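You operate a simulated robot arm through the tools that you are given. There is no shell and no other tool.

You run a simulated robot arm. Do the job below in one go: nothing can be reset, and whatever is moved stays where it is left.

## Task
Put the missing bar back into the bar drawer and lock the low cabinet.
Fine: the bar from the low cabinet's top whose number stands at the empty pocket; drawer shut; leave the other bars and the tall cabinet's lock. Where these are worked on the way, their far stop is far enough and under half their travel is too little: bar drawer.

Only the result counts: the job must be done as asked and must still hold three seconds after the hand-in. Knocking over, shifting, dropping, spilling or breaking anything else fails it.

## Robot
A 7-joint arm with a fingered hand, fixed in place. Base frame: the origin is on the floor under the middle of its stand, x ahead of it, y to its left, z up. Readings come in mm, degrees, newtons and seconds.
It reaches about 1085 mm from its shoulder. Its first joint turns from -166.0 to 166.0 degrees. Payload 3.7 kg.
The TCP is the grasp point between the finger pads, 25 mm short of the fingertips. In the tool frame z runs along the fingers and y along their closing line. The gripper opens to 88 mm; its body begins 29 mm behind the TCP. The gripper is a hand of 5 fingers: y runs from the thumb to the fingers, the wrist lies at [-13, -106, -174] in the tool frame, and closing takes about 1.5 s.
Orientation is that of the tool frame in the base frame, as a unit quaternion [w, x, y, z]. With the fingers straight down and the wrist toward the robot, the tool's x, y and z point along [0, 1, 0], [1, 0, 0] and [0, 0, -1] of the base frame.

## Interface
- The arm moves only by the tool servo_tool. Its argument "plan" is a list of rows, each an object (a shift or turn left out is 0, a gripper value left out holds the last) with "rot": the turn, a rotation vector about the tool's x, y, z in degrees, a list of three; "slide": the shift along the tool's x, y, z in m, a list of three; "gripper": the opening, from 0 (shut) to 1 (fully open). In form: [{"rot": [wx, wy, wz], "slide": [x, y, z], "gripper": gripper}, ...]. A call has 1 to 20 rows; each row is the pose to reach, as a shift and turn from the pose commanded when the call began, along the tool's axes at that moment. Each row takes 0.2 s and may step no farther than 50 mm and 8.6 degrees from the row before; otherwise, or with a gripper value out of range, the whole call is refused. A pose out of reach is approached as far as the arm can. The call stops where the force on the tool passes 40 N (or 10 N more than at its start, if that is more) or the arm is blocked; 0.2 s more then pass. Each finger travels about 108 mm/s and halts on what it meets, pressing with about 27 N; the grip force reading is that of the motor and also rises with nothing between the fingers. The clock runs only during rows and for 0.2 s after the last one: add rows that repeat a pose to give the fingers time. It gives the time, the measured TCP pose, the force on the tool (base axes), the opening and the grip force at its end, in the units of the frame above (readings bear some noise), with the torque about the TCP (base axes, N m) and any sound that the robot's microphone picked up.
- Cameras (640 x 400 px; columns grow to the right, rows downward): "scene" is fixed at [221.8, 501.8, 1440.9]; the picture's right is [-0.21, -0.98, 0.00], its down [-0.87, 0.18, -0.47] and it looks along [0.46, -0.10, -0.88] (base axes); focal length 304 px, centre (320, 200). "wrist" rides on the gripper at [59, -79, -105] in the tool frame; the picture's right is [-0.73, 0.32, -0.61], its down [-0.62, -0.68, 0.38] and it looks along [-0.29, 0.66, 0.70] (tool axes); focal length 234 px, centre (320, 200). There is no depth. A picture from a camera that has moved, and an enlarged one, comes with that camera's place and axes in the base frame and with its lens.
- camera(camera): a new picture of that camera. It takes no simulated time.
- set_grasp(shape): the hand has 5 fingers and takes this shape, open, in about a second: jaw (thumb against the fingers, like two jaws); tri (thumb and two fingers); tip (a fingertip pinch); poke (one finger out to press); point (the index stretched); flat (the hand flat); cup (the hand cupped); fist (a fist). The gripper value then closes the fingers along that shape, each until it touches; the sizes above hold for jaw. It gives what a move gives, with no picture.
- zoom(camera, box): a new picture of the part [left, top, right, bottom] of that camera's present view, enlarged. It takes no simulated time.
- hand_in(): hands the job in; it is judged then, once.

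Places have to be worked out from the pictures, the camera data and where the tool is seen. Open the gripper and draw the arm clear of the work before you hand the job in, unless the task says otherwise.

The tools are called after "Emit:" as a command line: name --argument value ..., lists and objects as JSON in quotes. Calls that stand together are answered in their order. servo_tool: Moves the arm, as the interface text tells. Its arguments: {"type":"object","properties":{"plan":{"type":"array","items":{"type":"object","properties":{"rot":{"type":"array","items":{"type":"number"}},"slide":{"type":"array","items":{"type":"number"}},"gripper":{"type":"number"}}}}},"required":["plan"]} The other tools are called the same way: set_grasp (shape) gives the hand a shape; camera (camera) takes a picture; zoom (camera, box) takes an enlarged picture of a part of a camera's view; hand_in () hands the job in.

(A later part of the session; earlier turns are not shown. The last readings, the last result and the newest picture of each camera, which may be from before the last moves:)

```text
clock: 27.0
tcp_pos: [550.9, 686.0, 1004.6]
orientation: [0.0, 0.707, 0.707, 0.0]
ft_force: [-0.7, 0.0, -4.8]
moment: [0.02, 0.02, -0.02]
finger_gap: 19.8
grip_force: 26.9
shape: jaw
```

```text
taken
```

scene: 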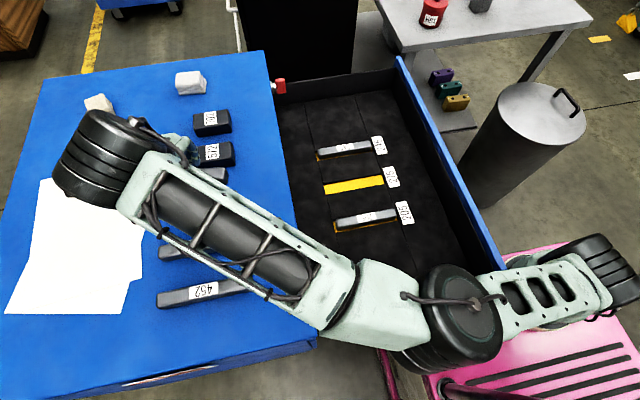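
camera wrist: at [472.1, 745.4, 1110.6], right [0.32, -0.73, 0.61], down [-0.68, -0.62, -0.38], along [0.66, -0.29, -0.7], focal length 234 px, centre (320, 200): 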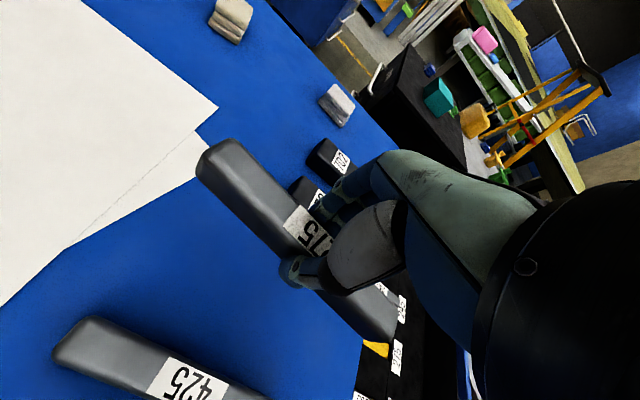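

The bar lifted cleanly (about 4.8 N of weight). I'll zoom in to check whether it has tilted in the grip.

Emit:
zoom --camera "wrist" --box '[160, 100, 440, 380]'

Emit:
zoom --camera "scene" --box '[140, 100, 280, 260]'

```text
1.43 times, centred on (300, 240) of wrist
camera zoom: at [472.1, 745.4, 1110.6], right [0.32, -0.73, 0.61], down [-0.68, -0.62, -0.38], along [0.66, -0.29, -0.7], focal length 334 px, centre (349, 143)
```

zoom: 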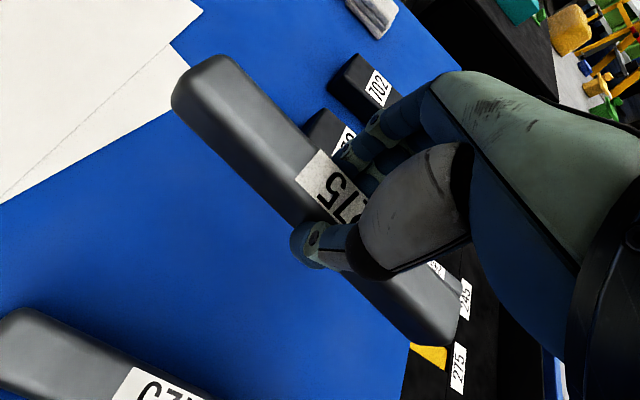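

```text
2.50 times, centred on (210, 180) of scene
camera zoom: at [221.8, 501.8, 1440.9], right [-0.21, -0.98, 0.0], down [-0.87, 0.18, -0.47], along [0.46, -0.1, -0.88], focal length 760 px, centre (595, 250)
```

zoom: 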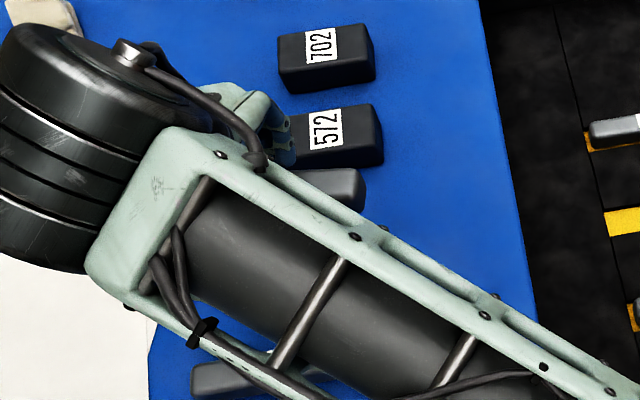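

I'll enlarge both bar ends to measure any tilt accurately.

Emit:
zoom --camera "wrist" --box '[180, 120, 280, 200]'

Emit:
zoom --camera "wrist" --box '[330, 270, 430, 350]'

```text
5.00 times, centred on (230, 160) of wrist
camera zoom: at [472.1, 745.4, 1110.6], right [0.32, -0.73, 0.61], down [-0.68, -0.62, -0.38], along [0.66, -0.29, -0.7], focal length 1171 px, centre (770, 400)
```

zoom: 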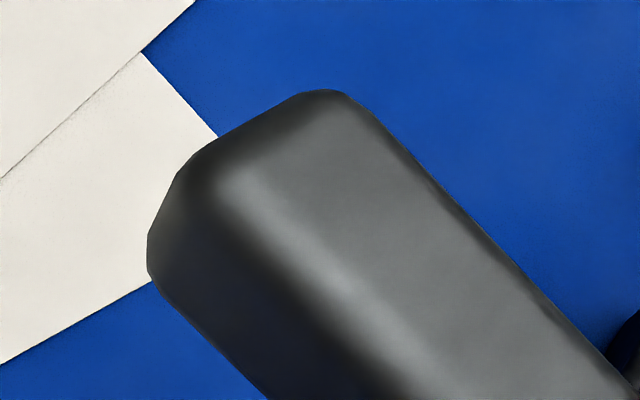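

```text
5.00 times, centred on (380, 310) of wrist
camera zoom: at [472.1, 745.4, 1110.6], right [0.32, -0.73, 0.61], down [-0.68, -0.62, -0.38], along [0.66, -0.29, -0.7], focal length 1171 px, centre (20, -350)
```

zoom: 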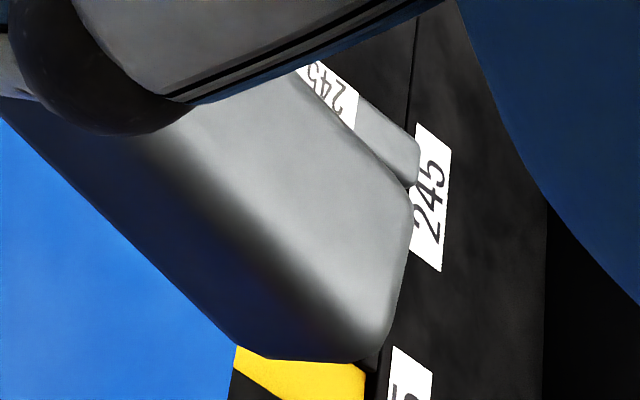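

Estimates suggest the bar has tilted about 10° in the grip, with the low‑y end down. I'll carry it over the drawer at a safe height and measure the tilt with both cameras there.

Emit:
servo_tool --plan '[{"slide": [-0.02, 0.005, 0]}, {"slide": [-0.055, 0.015, 0]}, {"slide": [-0.09, 0.025, 0]}, {"slide": [-0.125, 0.034, 0]}, {"slide": [-0.16, 0.044, 0]}, {"slide": [-0.195, 0.053, 0]}, {"slide": [-0.23, 0.063, 0]}, {"slide": [-0.265, 0.072, 0]}, {"slide": [-0.3, 0.082, 0]}, {"slide": [-0.335, 0.091, 0]}, {"slide": [-0.36, 0.098, 0]}, {"slide": [-0.374, 0.102, 0]}, {"slide": [-0.374, 0.102, 0]}]'

Emit:
camera --camera "wrist"

Emit:
camera --camera "scene"

```text
clock: 29.2
tcp_pos: [683.7, 343.8, 968.6]
orientation: [0.077, 0.74, 0.668, -0.029]
ft_force: [-0.2, 0.0, -5.0]
moment: [0.01, 0.0, 0.01]
finger_gap: 19.9
grip_force: 26.9
shape: jaw
stopped in row 10: the arm was blocked; the commanded pose is now the measured one
```

```text
taken
camera wrist: at [605.6, 425.8, 1058.1], right [0.21, -0.65, 0.73], down [-0.72, -0.61, -0.34], along [0.66, -0.46, -0.59], focal length 234 px, centre (320, 200)
```

wrist: 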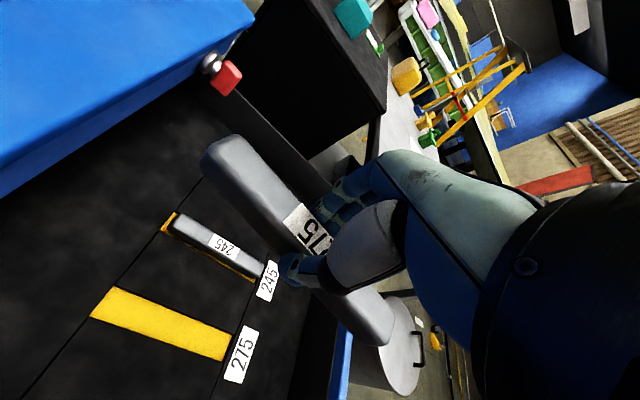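

```text
taken
```

scene: 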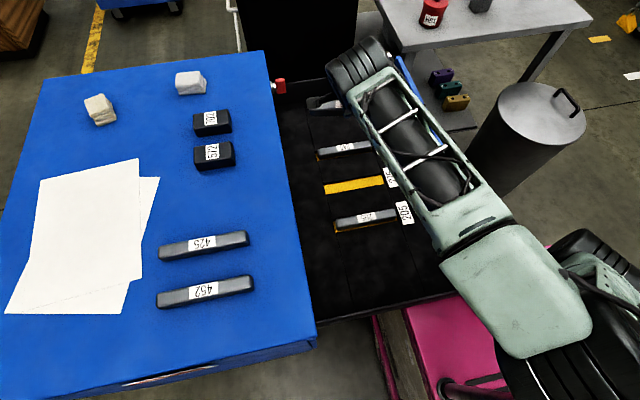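

The arm was blocked in row 10 and drifted off orientation by about 11°, probably at a joint limit since no external force shows. The bar is still held. I'll back up toward the earlier path and restore the orientation.

Emit:
servo_tool --plan '[{"rot": [1.0, 2.15, -1.46], "slide": [0.0209, -0.0218, -0.0254]}, {"rot": [1.95, 4.3, -2.92], "slide": [0.0418, -0.0437, -0.0508]}, {"rot": [2.93, 6.45, -4.38], "slide": [0.0628, -0.0655, -0.0762]}, {"rot": [3.9, 8.6, -5.84], "slide": [0.0837, -0.0873, -0.1016]}, {"rot": [3.9, 8.6, -5.84], "slide": [0.0837, -0.0873, -0.1016]}]'

Emit:
camera --camera "scene"

Emit:
camera --camera "wrist"

```text
clock: 30.1
tcp_pos: [661.2, 401.6, 1018.1]
orientation: [0.056, 0.757, 0.651, -0.018]
ft_force: [-0.2, 0.8, -4.8]
moment: [-0.01, 0.01, 0.03]
finger_gap: 19.6
grip_force: 27.3
shape: jaw
stopped in row 4: the arm was blocked; the commanded pose is now the measured one
```

```text
taken
```

scene: 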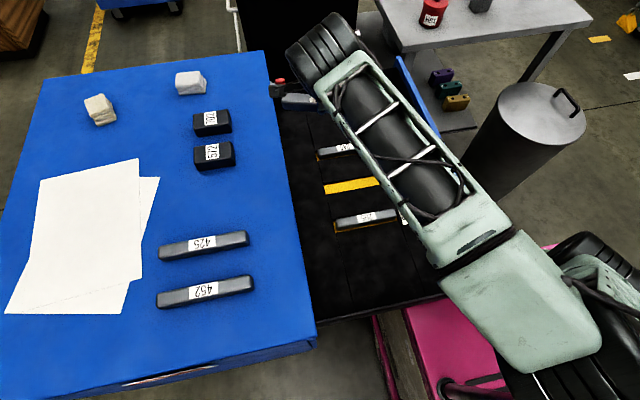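

```text
taken
camera wrist: at [586.1, 482.9, 1111.0], right [0.18, -0.7, 0.69], down [-0.75, -0.55, -0.36], along [0.64, -0.46, -0.62], focal length 234 px, centre (320, 200)
```

wrist: 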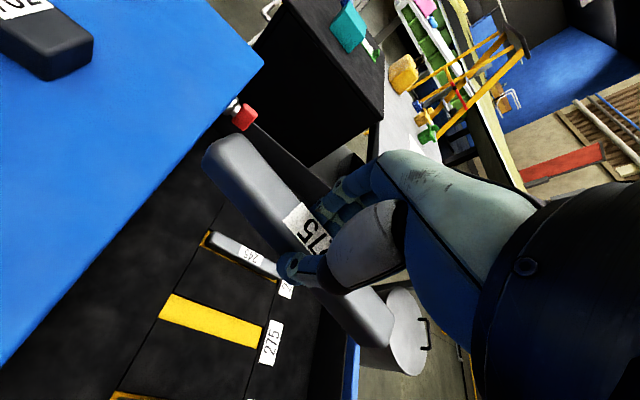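

Still blocked. The base ring appears to be mounted near (240, −90), so this pose folds the arm up close to its base. I'll look closely at the arm's links to see what is limiting it.

Emit:
zoom --camera "scene" --box '[380, 180, 640, 400]'

Emit:
zoom --camera "scene" --box '[240, 0, 440, 130]'

```text
1.82 times, centred on (510, 290) of scene
camera zoom: at [221.8, 501.8, 1440.9], right [-0.21, -0.98, 0.0], down [-0.87, 0.18, -0.47], along [0.46, -0.1, -0.88], focal length 552 px, centre (-26, 36)
```

zoom: 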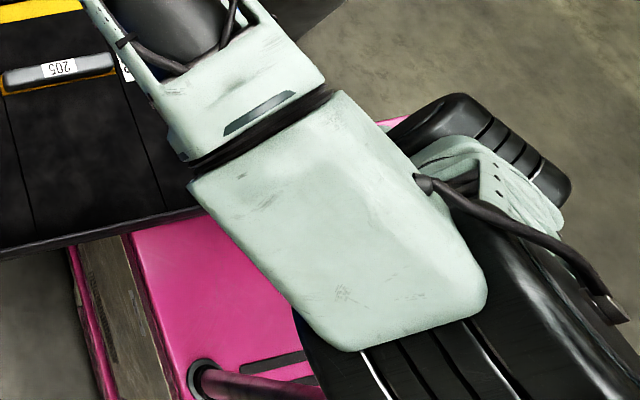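

```text
3.08 times, centred on (340, 65) of scene
camera zoom: at [221.8, 501.8, 1440.9], right [-0.21, -0.98, 0.0], down [-0.87, 0.18, -0.47], along [0.46, -0.1, -0.88], focal length 935 px, centre (258, 615)
```

zoom: 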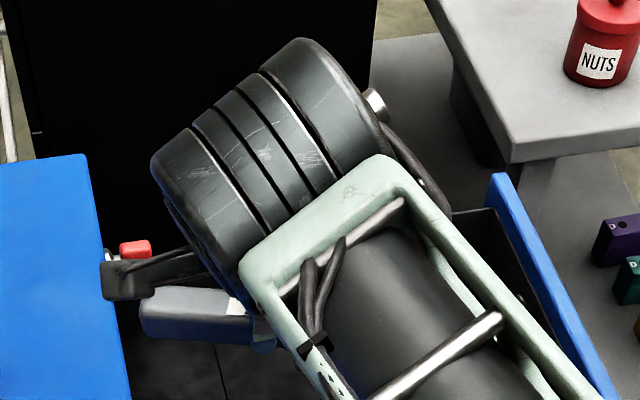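

The forearm has swung into an awkward elbow configuration compared with the start. I'll go back via the "yaw −90" pose near (603, 94, 1137), where the arm was well-conditioned, keeping the bar high and clear.

Emit:
servo_tool --plan '[{"rot": [-0.19, 0.61, -8.2], "slide": [-0.0269, -0.0004, -0.0073]}, {"rot": [-0.38, 1.22, -16.4], "slide": [-0.0539, -0.0008, -0.0146]}, {"rot": [-0.58, 1.83, -24.6], "slide": [-0.0808, -0.0012, -0.0219]}, {"rot": [-0.77, 2.43, -32.8], "slide": [-0.1078, -0.0016, -0.0292]}, {"rot": [-0.96, 3.04, -41.0], "slide": [-0.1347, -0.002, -0.0365]}, {"rot": [-1.15, 3.65, -49.2], "slide": [-0.1616, -0.0024, -0.0438]}, {"rot": [-1.34, 4.26, -57.5], "slide": [-0.1886, -0.0029, -0.0511]}, {"rot": [-1.53, 4.87, -65.7], "slide": [-0.2155, -0.0033, -0.0584]}, {"rot": [-1.73, 5.48, -73.9], "slide": [-0.2425, -0.0037, -0.0657]}, {"rot": [-1.92, 6.08, -82.1], "slide": [-0.2694, -0.0041, -0.073]}, {"rot": [-2.1, 6.7, -90.3], "slide": [-0.2964, -0.0045, -0.0803]}, {"rot": [-2.3, 7.3, -98.5], "slide": [-0.3233, -0.0049, -0.0876]}]'

Emit:
camera --camera "scene"

Emit:
camera --camera "wrist"

```text
clock: 30.7
tcp_pos: [693.1, 333.0, 999.7]
orientation: [0.143, 0.711, 0.687, -0.052]
ft_force: [0.4, 1.0, -4.8]
moment: [0.06, -0.02, 0.0]
finger_gap: 19.9
grip_force: 27.2
shape: jaw
stopped in row 3: the arm was blocked; the commanded pose is now the measured one
```

```text
taken
```

scene: 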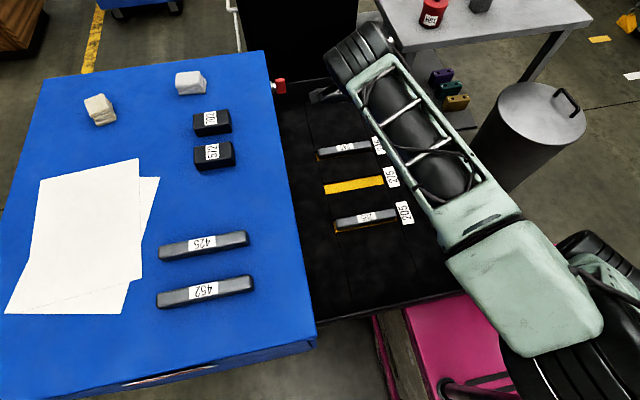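

```text
taken
camera wrist: at [605.6, 419.8, 1073.8], right [0.21, -0.54, 0.82], down [-0.66, -0.69, -0.29], along [0.72, -0.48, -0.5], focal length 234 px, centre (320, 200)
```

wrist: 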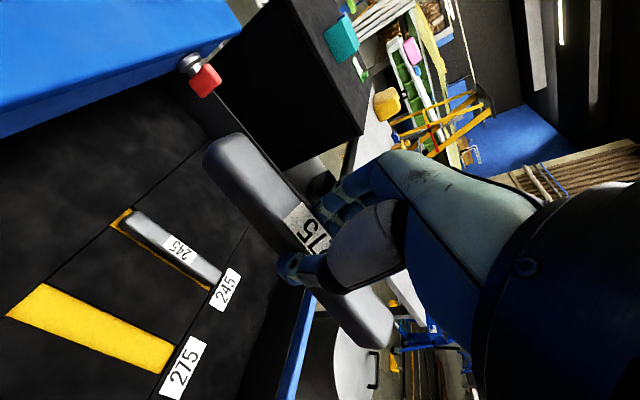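

The arm's elbow has flipped to the wrong side relative to the start, which is what blocks it. I'll retrace toward the bar-pick location, where it moved freely, then return by the earlier route.

Emit:
servo_tool --plan '[{"slide": [0.029, -0.0158, -0.0113]}, {"slide": [0.058, -0.0316, -0.0226]}, {"rot": [1.2, 2.7, -0.3], "slide": [0.087, -0.0474, -0.0339]}, {"rot": [2.5, 5.3, -0.6], "slide": [0.116, -0.0632, -0.0452]}, {"rot": [3.7, 8.0, -1.0], "slide": [0.145, -0.079, -0.0565]}, {"rot": [4.9, 10.6, -1.3], "slide": [0.1738, -0.0946, -0.0676]}, {"rot": [6.2, 13.2, -1.6], "slide": [0.1738, -0.0946, -0.0676]}, {"rot": [7.4, 15.9, -1.95], "slide": [0.1738, -0.0946, -0.0676]}]'

Emit:
camera --camera "scene"

```text
clock: 32.5
tcp_pos: [601.3, 524.9, 1000.0]
orientation: [0.004, 0.709, 0.706, -0.001]
ft_force: [0.3, 0.2, -4.9]
moment: [-0.02, 0.03, 0.02]
finger_gap: 19.8
grip_force: 27.4
shape: jaw
```

```text
taken
```

scene: 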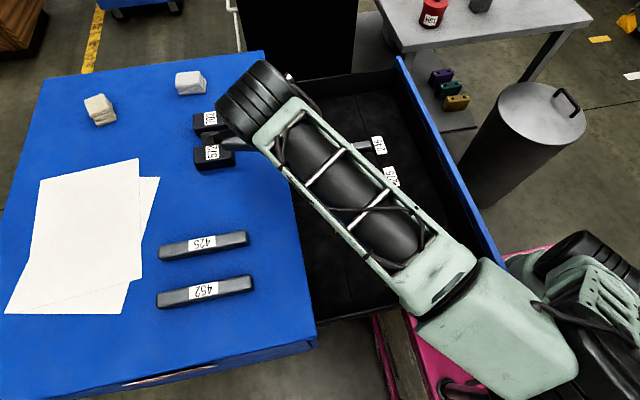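

Orientation is restored at (601, 525, 1000). I'll continue back to the bar-pick area and up, then reverse the earlier yaw/translate route so the elbow returns to its good side.

Emit:
servo_tool --plan '[{"slide": [0.031, -0.01, -0.001]}, {"slide": [0.062, -0.02, -0.002]}, {"slide": [0.093, -0.03, -0.003]}, {"slide": [0.124, -0.04, -0.004]}, {"slide": [0.152, -0.05, -0.005]}, {"slide": [0.151, -0.05, -0.033]}, {"slide": [0.15, -0.05, -0.061]}, {"slide": [0.15, -0.05, -0.088]}]'

Emit:
camera --camera "scene"

```text
clock: 34.3
tcp_pos: [536.6, 675.3, 1095.4]
orientation: [0.003, 0.703, 0.712, 0.003]
ft_force: [0.1, 1.3, -5.6]
moment: [-0.01, -0.02, -0.01]
finger_gap: 19.8
grip_force: 26.5
shape: jaw
```

```text
taken
```

scene: 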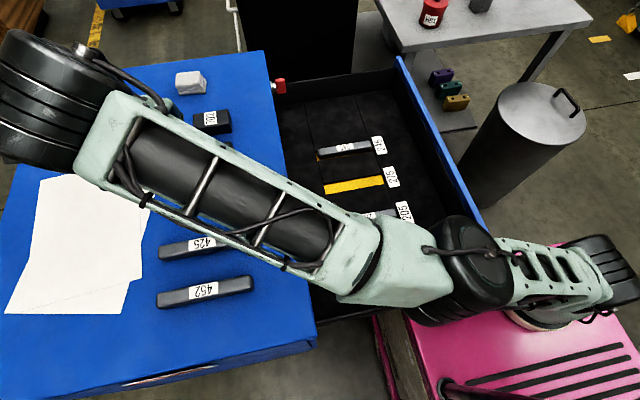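

The posture now matches the earlier one at this location. Reversing the yaw/translate route now.

Emit:
servo_tool --plan '[{"rot": [0, 0, -5.6], "slide": [-0.0424, 0.0058, 0]}, {"rot": [0, 0, -11.2], "slide": [-0.0848, 0.0116, 0]}, {"rot": [0, 0, -16.9], "slide": [-0.1272, 0.0174, 0]}, {"rot": [0, 0, -22.5], "slide": [-0.1696, 0.0232, 0]}, {"rot": [0, 0, -28.1], "slide": [-0.212, 0.029, 0]}, {"rot": [0, 0, -33.8], "slide": [-0.2544, 0.0348, 0]}, {"rot": [0, 0, -39.4], "slide": [-0.2968, 0.0406, 0]}, {"rot": [0, 0, -45], "slide": [-0.3392, 0.0464, 0]}, {"rot": [0, 0, -50.6], "slide": [-0.3816, 0.0522, 0]}, {"rot": [0, 0, -56.2], "slide": [-0.424, 0.058, 0]}, {"rot": [0, 0, -61.9], "slide": [-0.4664, 0.0638, 0]}, {"rot": [0, 0, -67.5], "slide": [-0.5088, 0.0696, 0]}, {"rot": [0, 0, -73.1], "slide": [-0.5512, 0.0754, 0]}, {"rot": [0, 0, -78.8], "slide": [-0.5936, 0.0812, 0]}, {"rot": [0, 0, -84.4], "slide": [-0.636, 0.087, 0]}, {"rot": [0, 0, -90], "slide": [-0.6784, 0.0928, 0]}]'

Emit:
camera --camera "scene"

Emit:
camera --camera "wrist"

```text
clock: 35.5
tcp_pos: [632.7, 476.0, 1028.5]
orientation: [0.092, 0.582, 0.806, -0.05]
ft_force: [0.2, -0.3, -4.3]
moment: [0.01, 0.02, 0.0]
finger_gap: 19.8
grip_force: 27.6
shape: jaw
stopped in row 5: the arm was blocked; the commanded pose is now the measured one
```

```text
taken
```

scene: 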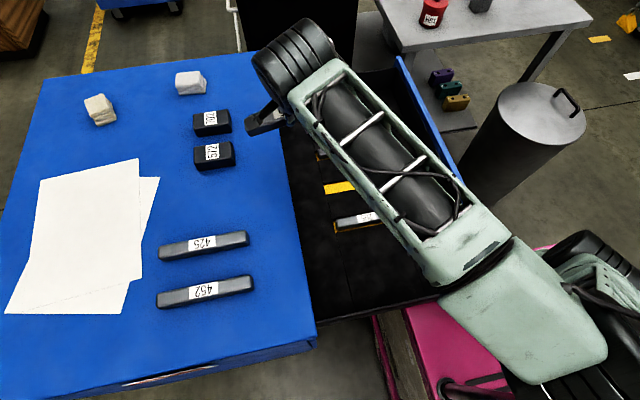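

```text
taken
camera wrist: at [530.8, 527.0, 1117.1], right [0.47, -0.46, 0.75], down [-0.42, -0.87, -0.26], along [0.77, -0.19, -0.6], focal length 234 px, centre (320, 200)
```

wrist: 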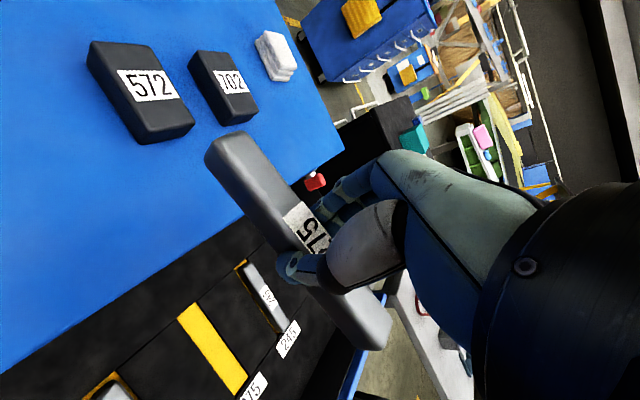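

Blocked in the same way: the elbow trails on the left. Turning the hand counter-clockwise while the arm is extended should swing it back, so I'll extend to the far side with heading +30° and check the posture.

Emit:
servo_tool --plan '[{"slide": [0.0309, -0.0026, -0.0141]}, {"slide": [0.0618, -0.0053, -0.0282]}, {"rot": [0.1, 2.4, -2.4], "slide": [0.0927, -0.0079, -0.0423]}, {"rot": [0.1, 4.9, -4.7], "slide": [0.1237, -0.0105, -0.0565]}, {"rot": [0.2, 7.3, -7.1], "slide": [0.1546, -0.0131, -0.0706]}, {"rot": [0.2, 9.8, -9.4], "slide": [0.1855, -0.0158, -0.0847]}, {"rot": [0.3, 12.2, -11.8], "slide": [0.2164, -0.0184, -0.0988]}, {"rot": [0.3, 12.2, -11.8], "slide": [0.2164, -0.0184, -0.0988]}]'

Emit:
camera --camera "scene"

```text
clock: 37.3
tcp_pos: [525.9, 693.2, 1082.8]
orientation: [0.003, 0.494, 0.87, 0.002]
ft_force: [-0.9, -0.1, -5.0]
moment: [-0.04, 0.02, -0.01]
finger_gap: 19.9
grip_force: 27.1
shape: jaw
```

```text
taken
```

scene: 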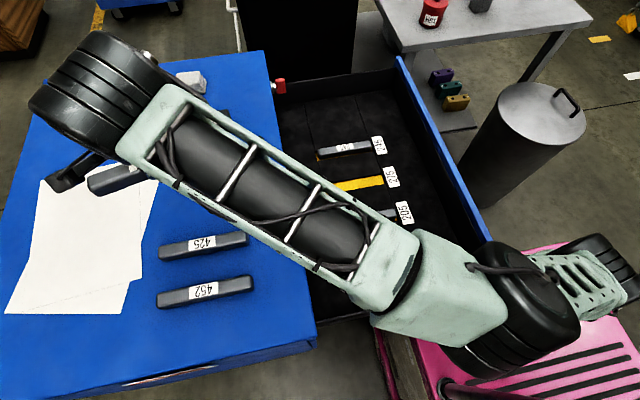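

No blockage here. I'll continue turning the heading counter-clockwise in place and watch the elbow.

Emit:
servo_tool --plan '[{"rot": [0, 0, -7.5]}, {"rot": [0, 0, -15]}, {"rot": [0, 0, -22.5]}, {"rot": [0, 0, -30]}, {"rot": [0, 0, -37.5]}, {"rot": [0, 0, -45]}, {"rot": [0, 0, -52.5]}, {"rot": [0, 0, -60]}, {"rot": [0, 0, -60]}]'

Emit:
camera --camera "scene"

```text
clock: 39.3
tcp_pos: [523.6, 693.5, 1083.7]
orientation: [0.006, -0.008, 1.0, 0.002]
ft_force: [-0.5, 0.2, -4.7]
moment: [0.0, -0.01, 0.01]
finger_gap: 20.0
grip_force: 26.8
shape: jaw
```

```text
taken
```

scene: 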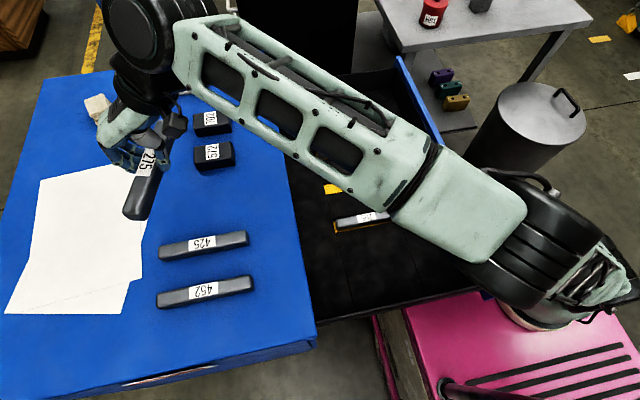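

That worked: heading 90° was reached without blocking, and the elbow has come over toward the right. Now I'll translate back over the drawer with this heading.

Emit:
servo_tool --plan '[{"slide": [-0.0097, -0.0411, 0]}, {"slide": [-0.0193, -0.0822, 0]}, {"slide": [-0.029, -0.1233, 0]}, {"slide": [-0.0387, -0.1643, 0]}, {"slide": [-0.0483, -0.2054, 0]}, {"slide": [-0.058, -0.2465, 0]}, {"slide": [-0.0677, -0.2876, 0]}, {"slide": [-0.0773, -0.3287, 0]}, {"slide": [-0.087, -0.3698, 0]}, {"slide": [-0.0967, -0.4108, 0]}, {"slide": [-0.1063, -0.4519, 0]}, {"slide": [-0.116, -0.493, 0]}, {"slide": [-0.116, -0.493, 0]}]'

Emit:
camera --camera "scene"

```text
clock: 42.1
tcp_pos: [647.6, 203.6, 1082.9]
orientation: [0.004, -0.008, 1.0, 0.001]
ft_force: [0.1, -0.5, -4.7]
moment: [-0.03, -0.03, 0.0]
finger_gap: 19.8
grip_force: 26.8
shape: jaw
```

```text
taken
```

scene: 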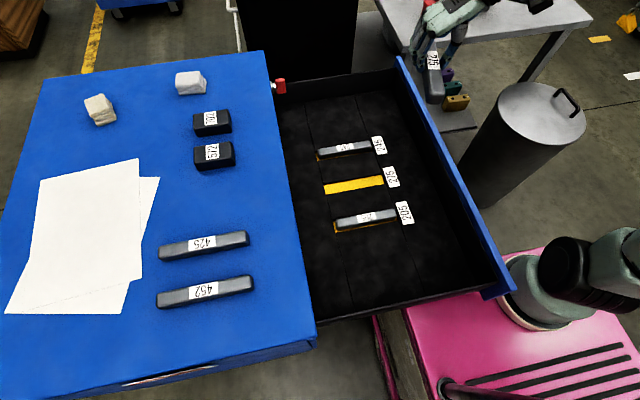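

The arm is back in the good posture (elbow right). Now I'll turn the heading back to 0° over the drawer while staying high.

Emit:
servo_tool --plan '[{"rot": [0, 0, 7.5], "slide": [0, 0.009, -0.003]}, {"rot": [0, 0, 15], "slide": [0, 0.018, -0.006]}, {"rot": [0, 0, 22.5], "slide": [0, 0.027, -0.009]}, {"rot": [0, 0, 30], "slide": [0, 0.036, -0.012]}, {"rot": [0, 0, 37.5], "slide": [0, 0.045, -0.015]}, {"rot": [0, 0, 45], "slide": [0, 0.054, -0.018]}, {"rot": [0, 0, 52.5], "slide": [0, 0.063, -0.02]}, {"rot": [0, 0, 60], "slide": [0, 0.072, -0.02]}, {"rot": [0, 0, 67.5], "slide": [0, 0.081, -0.02]}, {"rot": [0, 0, 75], "slide": [0, 0.09, -0.02]}, {"rot": [0, 0, 82.5], "slide": [0, 0.098, -0.02]}, {"rot": [0, 0, 90], "slide": [0, 0.106, -0.02]}, {"rot": [0, 0, 90], "slide": [0, 0.106, -0.02]}]'

Emit:
camera --camera "scene"

Emit:
camera --camera "wrist"

```text
clock: 44.9
tcp_pos: [648.1, 307.6, 1104.8]
orientation: [0.004, 0.702, 0.712, 0.003]
ft_force: [0.2, 0.8, -5.0]
moment: [-0.02, -0.02, 0.0]
finger_gap: 19.9
grip_force: 27.1
shape: jaw
```

```text
taken
```

scene: 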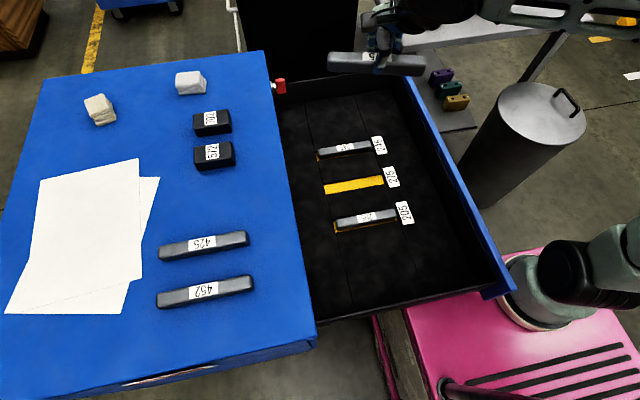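

```text
taken
camera wrist: at [567.0, 367.0, 1209.2], right [0.33, -0.72, 0.61], down [-0.67, -0.63, -0.39], along [0.67, -0.28, -0.69], focal length 234 px, centre (320, 200)
```

wrist: 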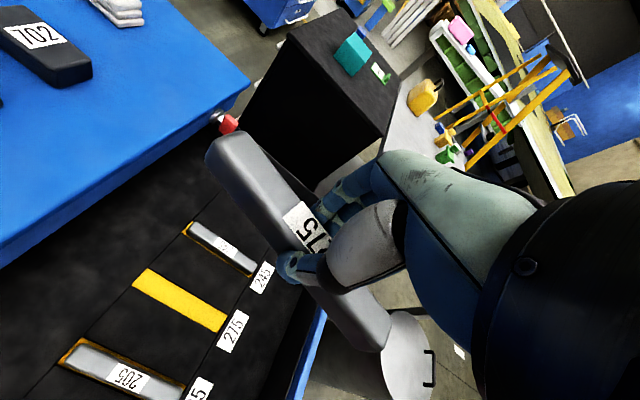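

Heading 0° is restored over the pocket at (648, 308, 1105), with the bar held and visible in the scene view. I'll zoom in to measure its tilt.

Emit:
zoom --camera "scene" --box '[310, 20, 450, 110]'

Emit:
zoom --camera "wrist" --box '[180, 110, 420, 370]'

```text
4.44 times, centred on (380, 65) of scene
camera zoom: at [221.8, 501.8, 1440.9], right [-0.21, -0.98, 0.0], down [-0.87, 0.18, -0.47], along [0.46, -0.1, -0.88], focal length 1350 px, centre (53, 800)
```

zoom: 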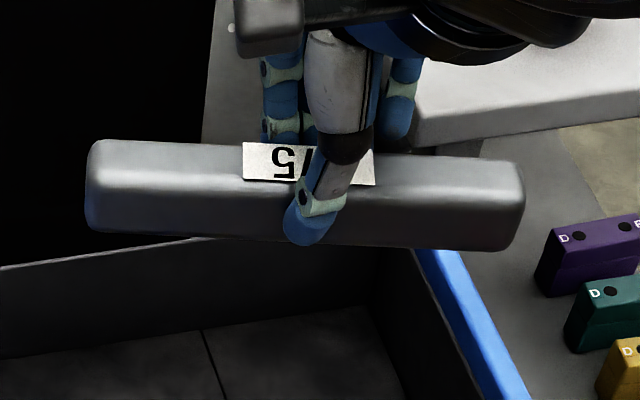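

```text
1.54 times, centred on (300, 240) of wrist
camera zoom: at [567.0, 367.0, 1209.2], right [0.33, -0.72, 0.61], down [-0.67, -0.63, -0.39], along [0.67, -0.28, -0.69], focal length 360 px, centre (351, 138)
```

zoom: 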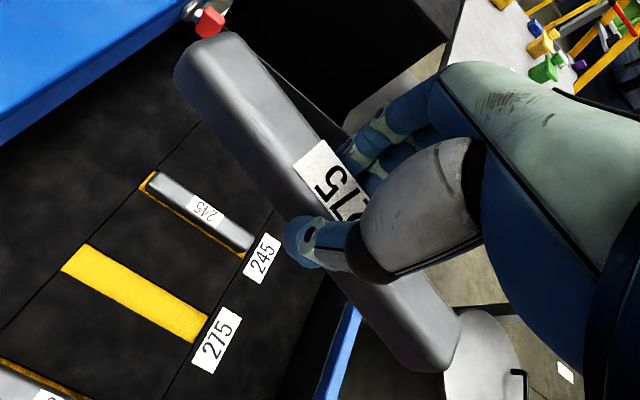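

The bar is tilted about 11°, with the low‑y end down by about 34 mm over its length. I'll roll the hand −10° about its closing axis to level it, and shift +4 mm in x toward the pocket centre.

Emit:
servo_tool --plan '[{"rot": [0, -3.5, 0], "slide": [0, 0.002, 0]}, {"rot": [0, -7, 0], "slide": [0, 0.004, 0.01]}, {"rot": [0, -10, 0], "slide": [0, 0.004, 0.03]}, {"rot": [0, -10, 0], "slide": [0, 0.004, 0.03]}]'

Emit:
zoom --camera "scene" --box '[310, 20, 450, 110]'

```text
clock: 45.9
tcp_pos: [650.7, 308.1, 1073.5]
orientation: [0.065, 0.7, 0.709, -0.058]
ft_force: [0.0, 0.0, -5.4]
moment: [-0.01, 0.02, 0.02]
finger_gap: 20.0
grip_force: 26.9
shape: jaw
```

```text
4.44 times, centred on (380, 65) of scene
camera zoom: at [221.8, 501.8, 1440.9], right [-0.21, -0.98, 0.0], down [-0.87, 0.18, -0.47], along [0.46, -0.1, -0.88], focal length 1350 px, centre (53, 800)
```

zoom: 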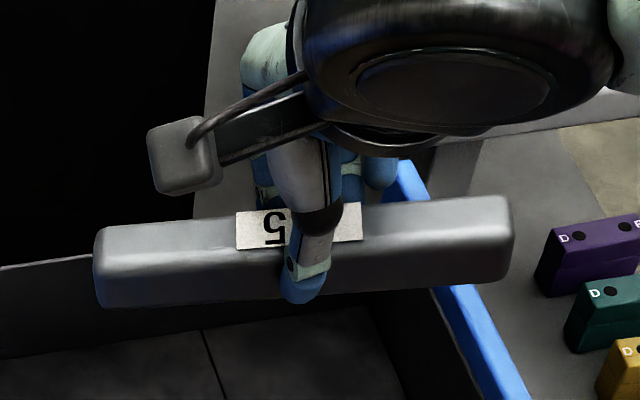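

The remaining tilt looks like about 4°. I'll descend to about z≈790 and compare the bar directly with the neighbouring bars and pocket.

Emit:
servo_tool --plan '[{"slide": [0.0069, 0, 0.0394]}, {"slide": [0.0138, 0, 0.0788]}, {"slide": [0.0208, 0, 0.1182]}, {"slide": [0.0277, 0, 0.1576]}, {"slide": [0.0346, 0, 0.197]}, {"slide": [0.0415, 0, 0.2364]}, {"slide": [0.0484, 0, 0.2758]}, {"slide": [0.0484, 0, 0.2758]}]'

Emit:
camera --camera "scene"

Emit:
camera --camera "wrist"

```text
clock: 47.7
tcp_pos: [652.3, 309.2, 792.9]
orientation: [0.065, 0.7, 0.709, -0.058]
ft_force: [-0.4, 0.0, -4.8]
moment: [0.01, 0.0, -0.01]
finger_gap: 19.7
grip_force: 27.5
shape: jaw
```

```text
taken
```

scene: 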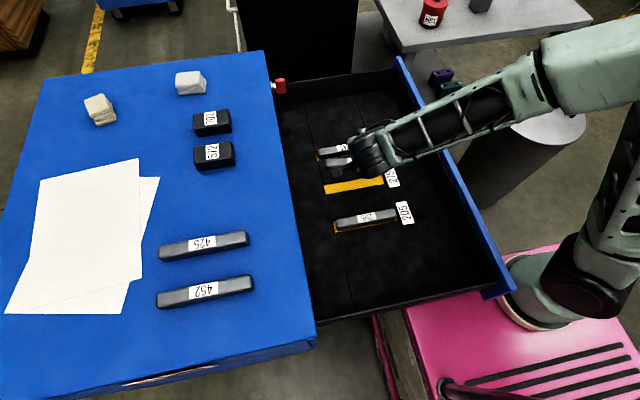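

```text
taken
camera wrist: at [571.7, 385.6, 886.3], right [0.32, -0.61, 0.73], down [-0.67, -0.69, -0.28], along [0.67, -0.4, -0.63], focal length 234 px, centre (320, 200)
```

wrist: 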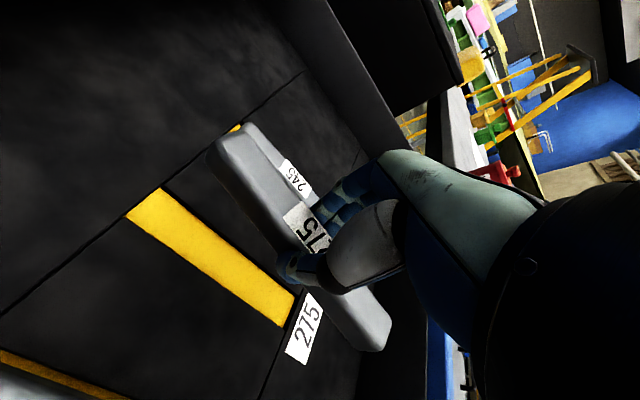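

The hand is at z≈793 without trouble. I'll zoom the scene to compare the held bar with the pocket and neighbours.

Emit:
zoom --camera "scene" --box '[300, 120, 420, 240]'

Emit:
zoom --camera "wrist" --box '[100, 90, 420, 370]'

```text
3.33 times, centred on (360, 180) of scene
camera zoom: at [221.8, 501.8, 1440.9], right [-0.21, -0.98, 0.0], down [-0.87, 0.18, -0.47], along [0.46, -0.1, -0.88], focal length 1013 px, centre (187, 267)
```

zoom: 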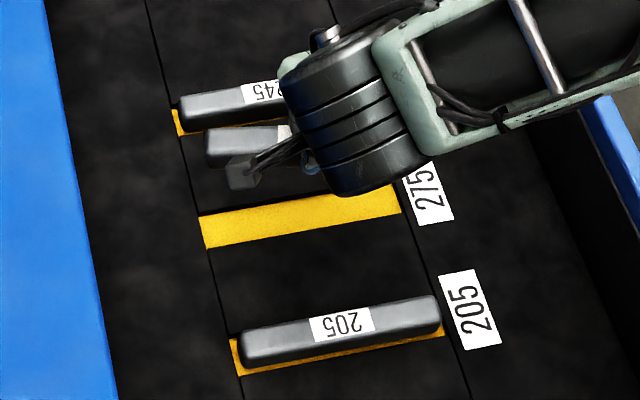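

```text
1.43 times, centred on (260, 230) of wrist
camera zoom: at [571.7, 385.6, 886.3], right [0.32, -0.61, 0.73], down [-0.67, -0.69, -0.28], along [0.67, -0.4, -0.63], focal length 334 px, centre (406, 157)
```

zoom: 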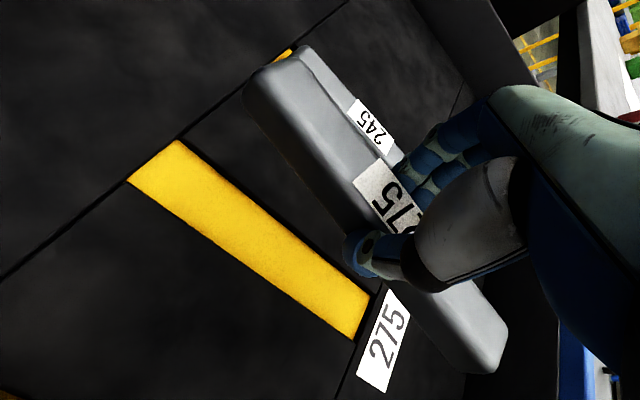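

I'll zoom further on the visible end of the bar to quantify its height and position.

Emit:
zoom --camera "scene" --box '[325, 135, 405, 195]'

Emit:
zoom --camera "wrist" --box '[190, 110, 290, 190]'

Emit:
zoom --camera "wrist" --box '[310, 280, 410, 360]'

```text
6.67 times, centred on (365, 165) of scene
camera zoom: at [221.8, 501.8, 1440.9], right [-0.21, -0.98, 0.0], down [-0.87, 0.18, -0.47], along [0.46, -0.1, -0.88], focal length 2026 px, centre (20, 433)
```

zoom: 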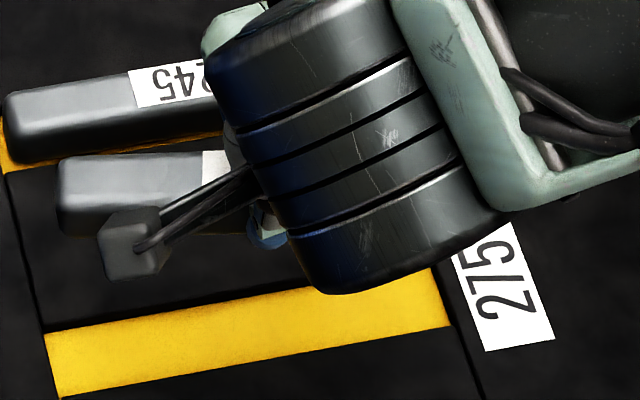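

```text
5.00 times, centred on (240, 150) of wrist
camera zoom: at [571.7, 385.6, 886.3], right [0.32, -0.61, 0.73], down [-0.67, -0.69, -0.28], along [0.67, -0.4, -0.63], focal length 1171 px, centre (720, 450)
```

zoom: 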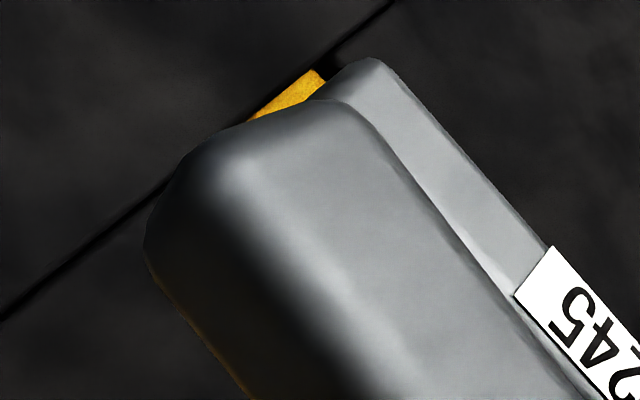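

```text
5.00 times, centred on (360, 320) of wrist
camera zoom: at [571.7, 385.6, 886.3], right [0.32, -0.61, 0.73], down [-0.67, -0.69, -0.28], along [0.67, -0.4, -0.63], focal length 1171 px, centre (120, -400)
```

zoom: 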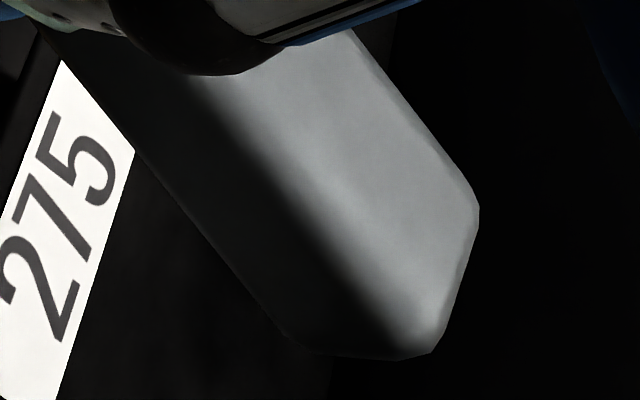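

Combining both views with the known TCP, the consistent answer (length ≈163 mm) is that the bar was level before my roll, but is yawed about 15° in the hand with its +y end toward +x. I'll undo the roll and turn the hand 15° to align the bar with the pocket.

Emit:
servo_tool --plan '[{"rot": [-0.2, 3.3, -4.7], "slide": [0, 0, 0]}, {"rot": [-0.5, 6.6, -9.4], "slide": [0, 0, 0]}, {"rot": [-0.7, 9.9, -14.1], "slide": [0, 0, 0]}, {"rot": [-0.7, 9.9, -14.1], "slide": [0, 0, 0]}]'

Emit:
camera --camera "wrist"

Emit:
zoom --camera "scene" --box '[325, 135, 405, 195]'

```text
clock: 48.7
tcp_pos: [653.7, 309.2, 795.2]
orientation: [0.0, 0.609, 0.793, 0.0]
ft_force: [-0.3, 0.1, -5.7]
moment: [-0.01, -0.01, -0.01]
finger_gap: 19.8
grip_force: 26.8
shape: jaw
```

```text
taken
camera wrist: at [562.0, 346.5, 899.9], right [0.5, -0.62, 0.61], down [-0.5, -0.78, -0.38], along [0.71, -0.11, -0.7], focal length 234 px, centre (320, 200)
```

wrist: 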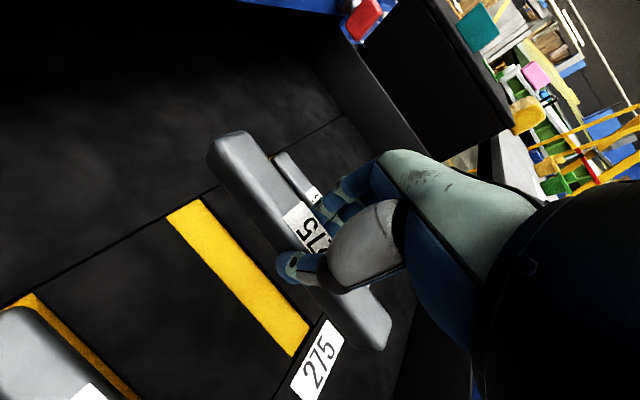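

```text
6.67 times, centred on (365, 165) of scene
camera zoom: at [221.8, 501.8, 1440.9], right [-0.21, -0.98, 0.0], down [-0.87, 0.18, -0.47], along [0.46, -0.1, -0.88], focal length 2026 px, centre (20, 433)
```

zoom: 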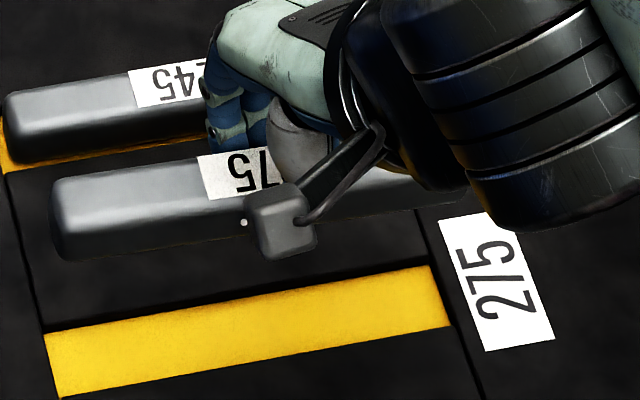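

Alignment looks much better, with the bar nearly parallel to bar 245. I'll zoom the ends in the wrist view for a fine check.

Emit:
zoom --camera "wrist" --box '[190, 115, 290, 195]'

Emit:
zoom --camera "wrist" --box '[310, 280, 410, 360]'

```text
5.00 times, centred on (240, 155) of wrist
camera zoom: at [562.0, 346.5, 899.9], right [0.5, -0.62, 0.61], down [-0.5, -0.78, -0.38], along [0.71, -0.11, -0.7], focal length 1171 px, centre (720, 425)
```

zoom: 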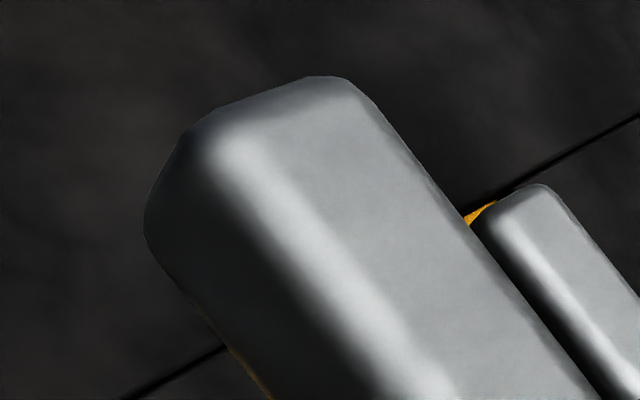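

```text
5.00 times, centred on (360, 320) of wrist
camera zoom: at [562.0, 346.5, 899.9], right [0.5, -0.62, 0.61], down [-0.5, -0.78, -0.38], along [0.71, -0.11, -0.7], focal length 1171 px, centre (120, -400)
```

zoom: 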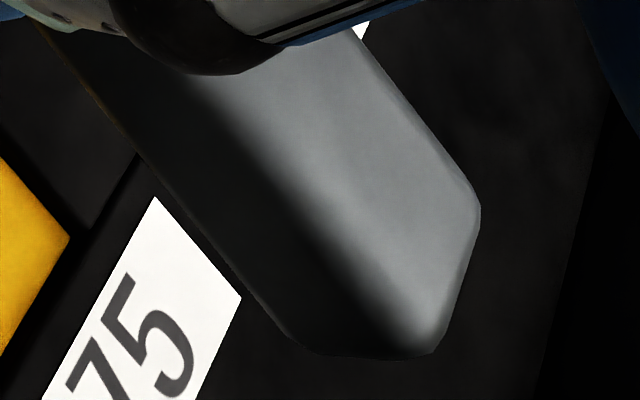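

The bar is rigid in the hand and now aligned within about 1–2° in yaw, with a slight ~3° tilt that I'll trim. I'll descend to about 12 mm above the foam and recheck.

Emit:
servo_tool --plan '[{"rot": [0.4, -1.5, 0], "slide": [0, 0, 0.02]}, {"rot": [0.78, -2.9, 0], "slide": [0, 0, 0.04]}, {"rot": [0.78, -2.9, 0], "slide": [0, 0, 0.055]}, {"rot": [0.78, -2.9, 0], "slide": [0, 0, 0.068]}, {"rot": [0.78, -2.9, 0], "slide": [0, 0, 0.068]}]'

Emit:
zoom --camera "scene" --box '[325, 145, 405, 205]'

Emit:
camera --camera "wrist"

```text
clock: 49.9
tcp_pos: [652.0, 307.6, 725.4]
orientation: [0.017, 0.609, 0.793, -0.022]
ft_force: [-0.4, -0.1, -5.4]
moment: [0.01, 0.01, -0.02]
finger_gap: 19.9
grip_force: 26.9
shape: jaw
```

```text
6.67 times, centred on (365, 175) of scene
camera zoom: at [221.8, 501.8, 1440.9], right [-0.21, -0.98, 0.0], down [-0.87, 0.18, -0.47], along [0.46, -0.1, -0.88], focal length 2026 px, centre (20, 367)
```

zoom: 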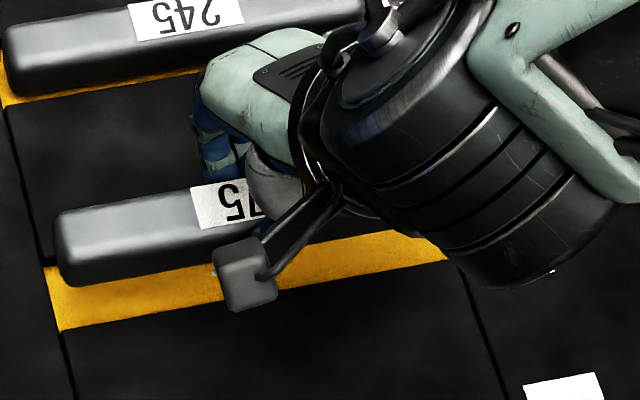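

```text
taken
camera wrist: at [561.2, 350.2, 829.0], right [0.5, -0.59, 0.64], down [-0.5, -0.8, -0.34], along [0.71, -0.15, -0.69], focal length 234 px, centre (320, 200)
```

wrist: 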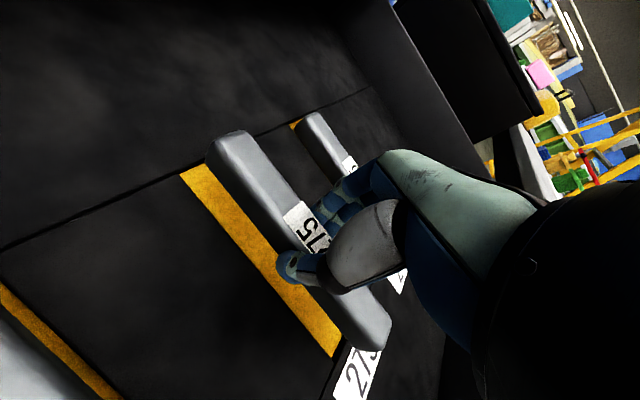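

The bar sits right above the pocket and parallel to it. Lowering the remaining distance gently while watching the force.

Emit:
servo_tool --plan '[{"slide": [0.001, 0.0003, 0.005]}, {"slide": [0.0015, 0.0004, 0.01]}, {"slide": [0.0018, 0.0005, 0.014]}, {"slide": [0.0018, 0.0005, 0.014]}]'

Emit:
zoom --camera "scene" --box '[325, 145, 405, 205]'

```text
clock: 50.9
tcp_pos: [651.7, 308.8, 711.1]
orientation: [0.016, 0.609, 0.793, -0.022]
ft_force: [0.5, -0.6, -5.0]
moment: [0.02, -0.02, 0.0]
finger_gap: 19.8
grip_force: 26.8
shape: jaw
```

```text
6.67 times, centred on (365, 175) of scene
camera zoom: at [221.8, 501.8, 1440.9], right [-0.21, -0.98, 0.0], down [-0.87, 0.18, -0.47], along [0.46, -0.1, -0.88], focal length 2026 px, centre (20, 367)
```

zoom: 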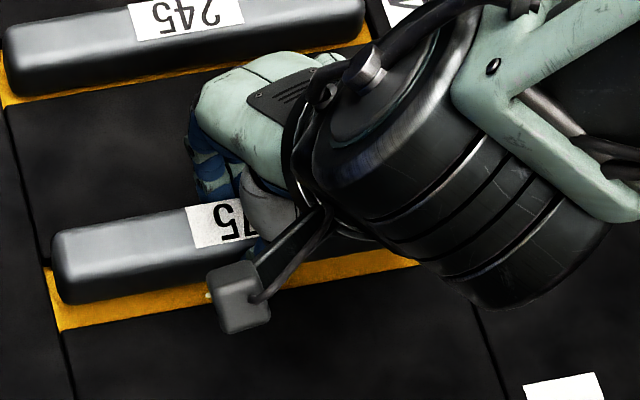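

Still hanging freely. Comparing with bar 245's seating, about 14 mm remain, so I'll continue down in small steps.

Emit:
servo_tool --plan '[{"slide": [0.0002, 0.0001, 0.004]}, {"slide": [0.0004, 0.0001, 0.008]}, {"slide": [0.0004, 0.0001, 0.008]}]'

Emit:
zoom --camera "scene" --box '[325, 145, 405, 205]'

Emit:
zoom --camera "wrist" --box '[170, 100, 420, 400]'

```text
clock: 51.7
tcp_pos: [651.8, 309.0, 703.4]
orientation: [0.016, 0.609, 0.793, -0.02]
ft_force: [0.3, 0.0, -5.6]
moment: [0.01, 0.0, 0.01]
finger_gap: 19.7
grip_force: 27.3
shape: jaw
```

```text
6.67 times, centred on (365, 175) of scene
camera zoom: at [221.8, 501.8, 1440.9], right [-0.21, -0.98, 0.0], down [-0.87, 0.18, -0.47], along [0.46, -0.1, -0.88], focal length 2026 px, centre (20, 367)
```

zoom: 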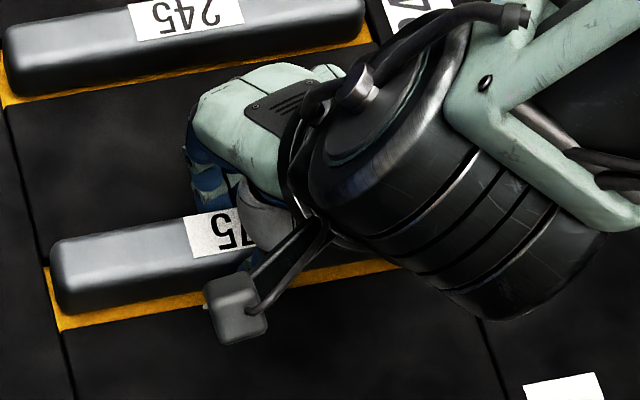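

```text
1.33 times, centred on (295, 250) of wrist
camera zoom: at [561.1, 351.5, 806.2], right [0.5, -0.58, 0.64], down [-0.5, -0.8, -0.34], along [0.71, -0.15, -0.69], focal length 312 px, centre (353, 133)
```

zoom: 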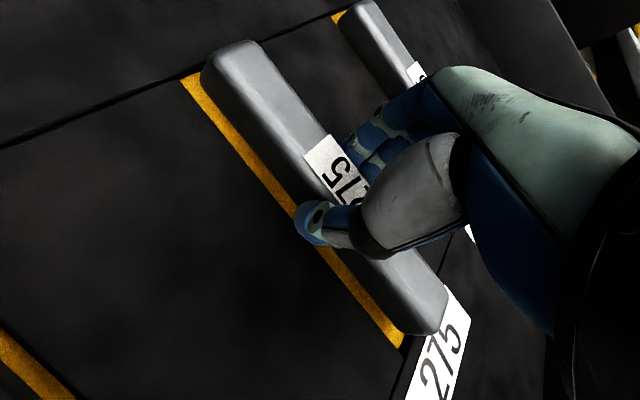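

Still free, with the bar tracking into the pocket. Continuing in smaller steps.

Emit:
servo_tool --plan '[{"slide": [0.0001, 0.0, 0.002]}, {"slide": [0.0002, 0.0, 0.004]}, {"slide": [0.0002, 0.0, 0.004]}]'

Emit:
zoom --camera "scene" --box '[325, 145, 405, 205]'

```text
clock: 52.5
tcp_pos: [653.5, 310.2, 700.3]
orientation: [0.017, 0.609, 0.792, -0.021]
ft_force: [-0.9, 0.0, -3.7]
moment: [0.02, 0.01, -0.01]
finger_gap: 19.9
grip_force: 26.2
shape: jaw
```

```text
6.67 times, centred on (365, 175) of scene
camera zoom: at [221.8, 501.8, 1440.9], right [-0.21, -0.98, 0.0], down [-0.87, 0.18, -0.47], along [0.46, -0.1, -0.88], focal length 2026 px, centre (20, 367)
```

zoom: 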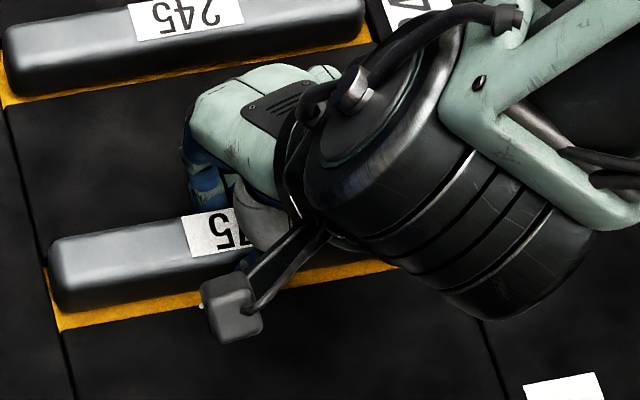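

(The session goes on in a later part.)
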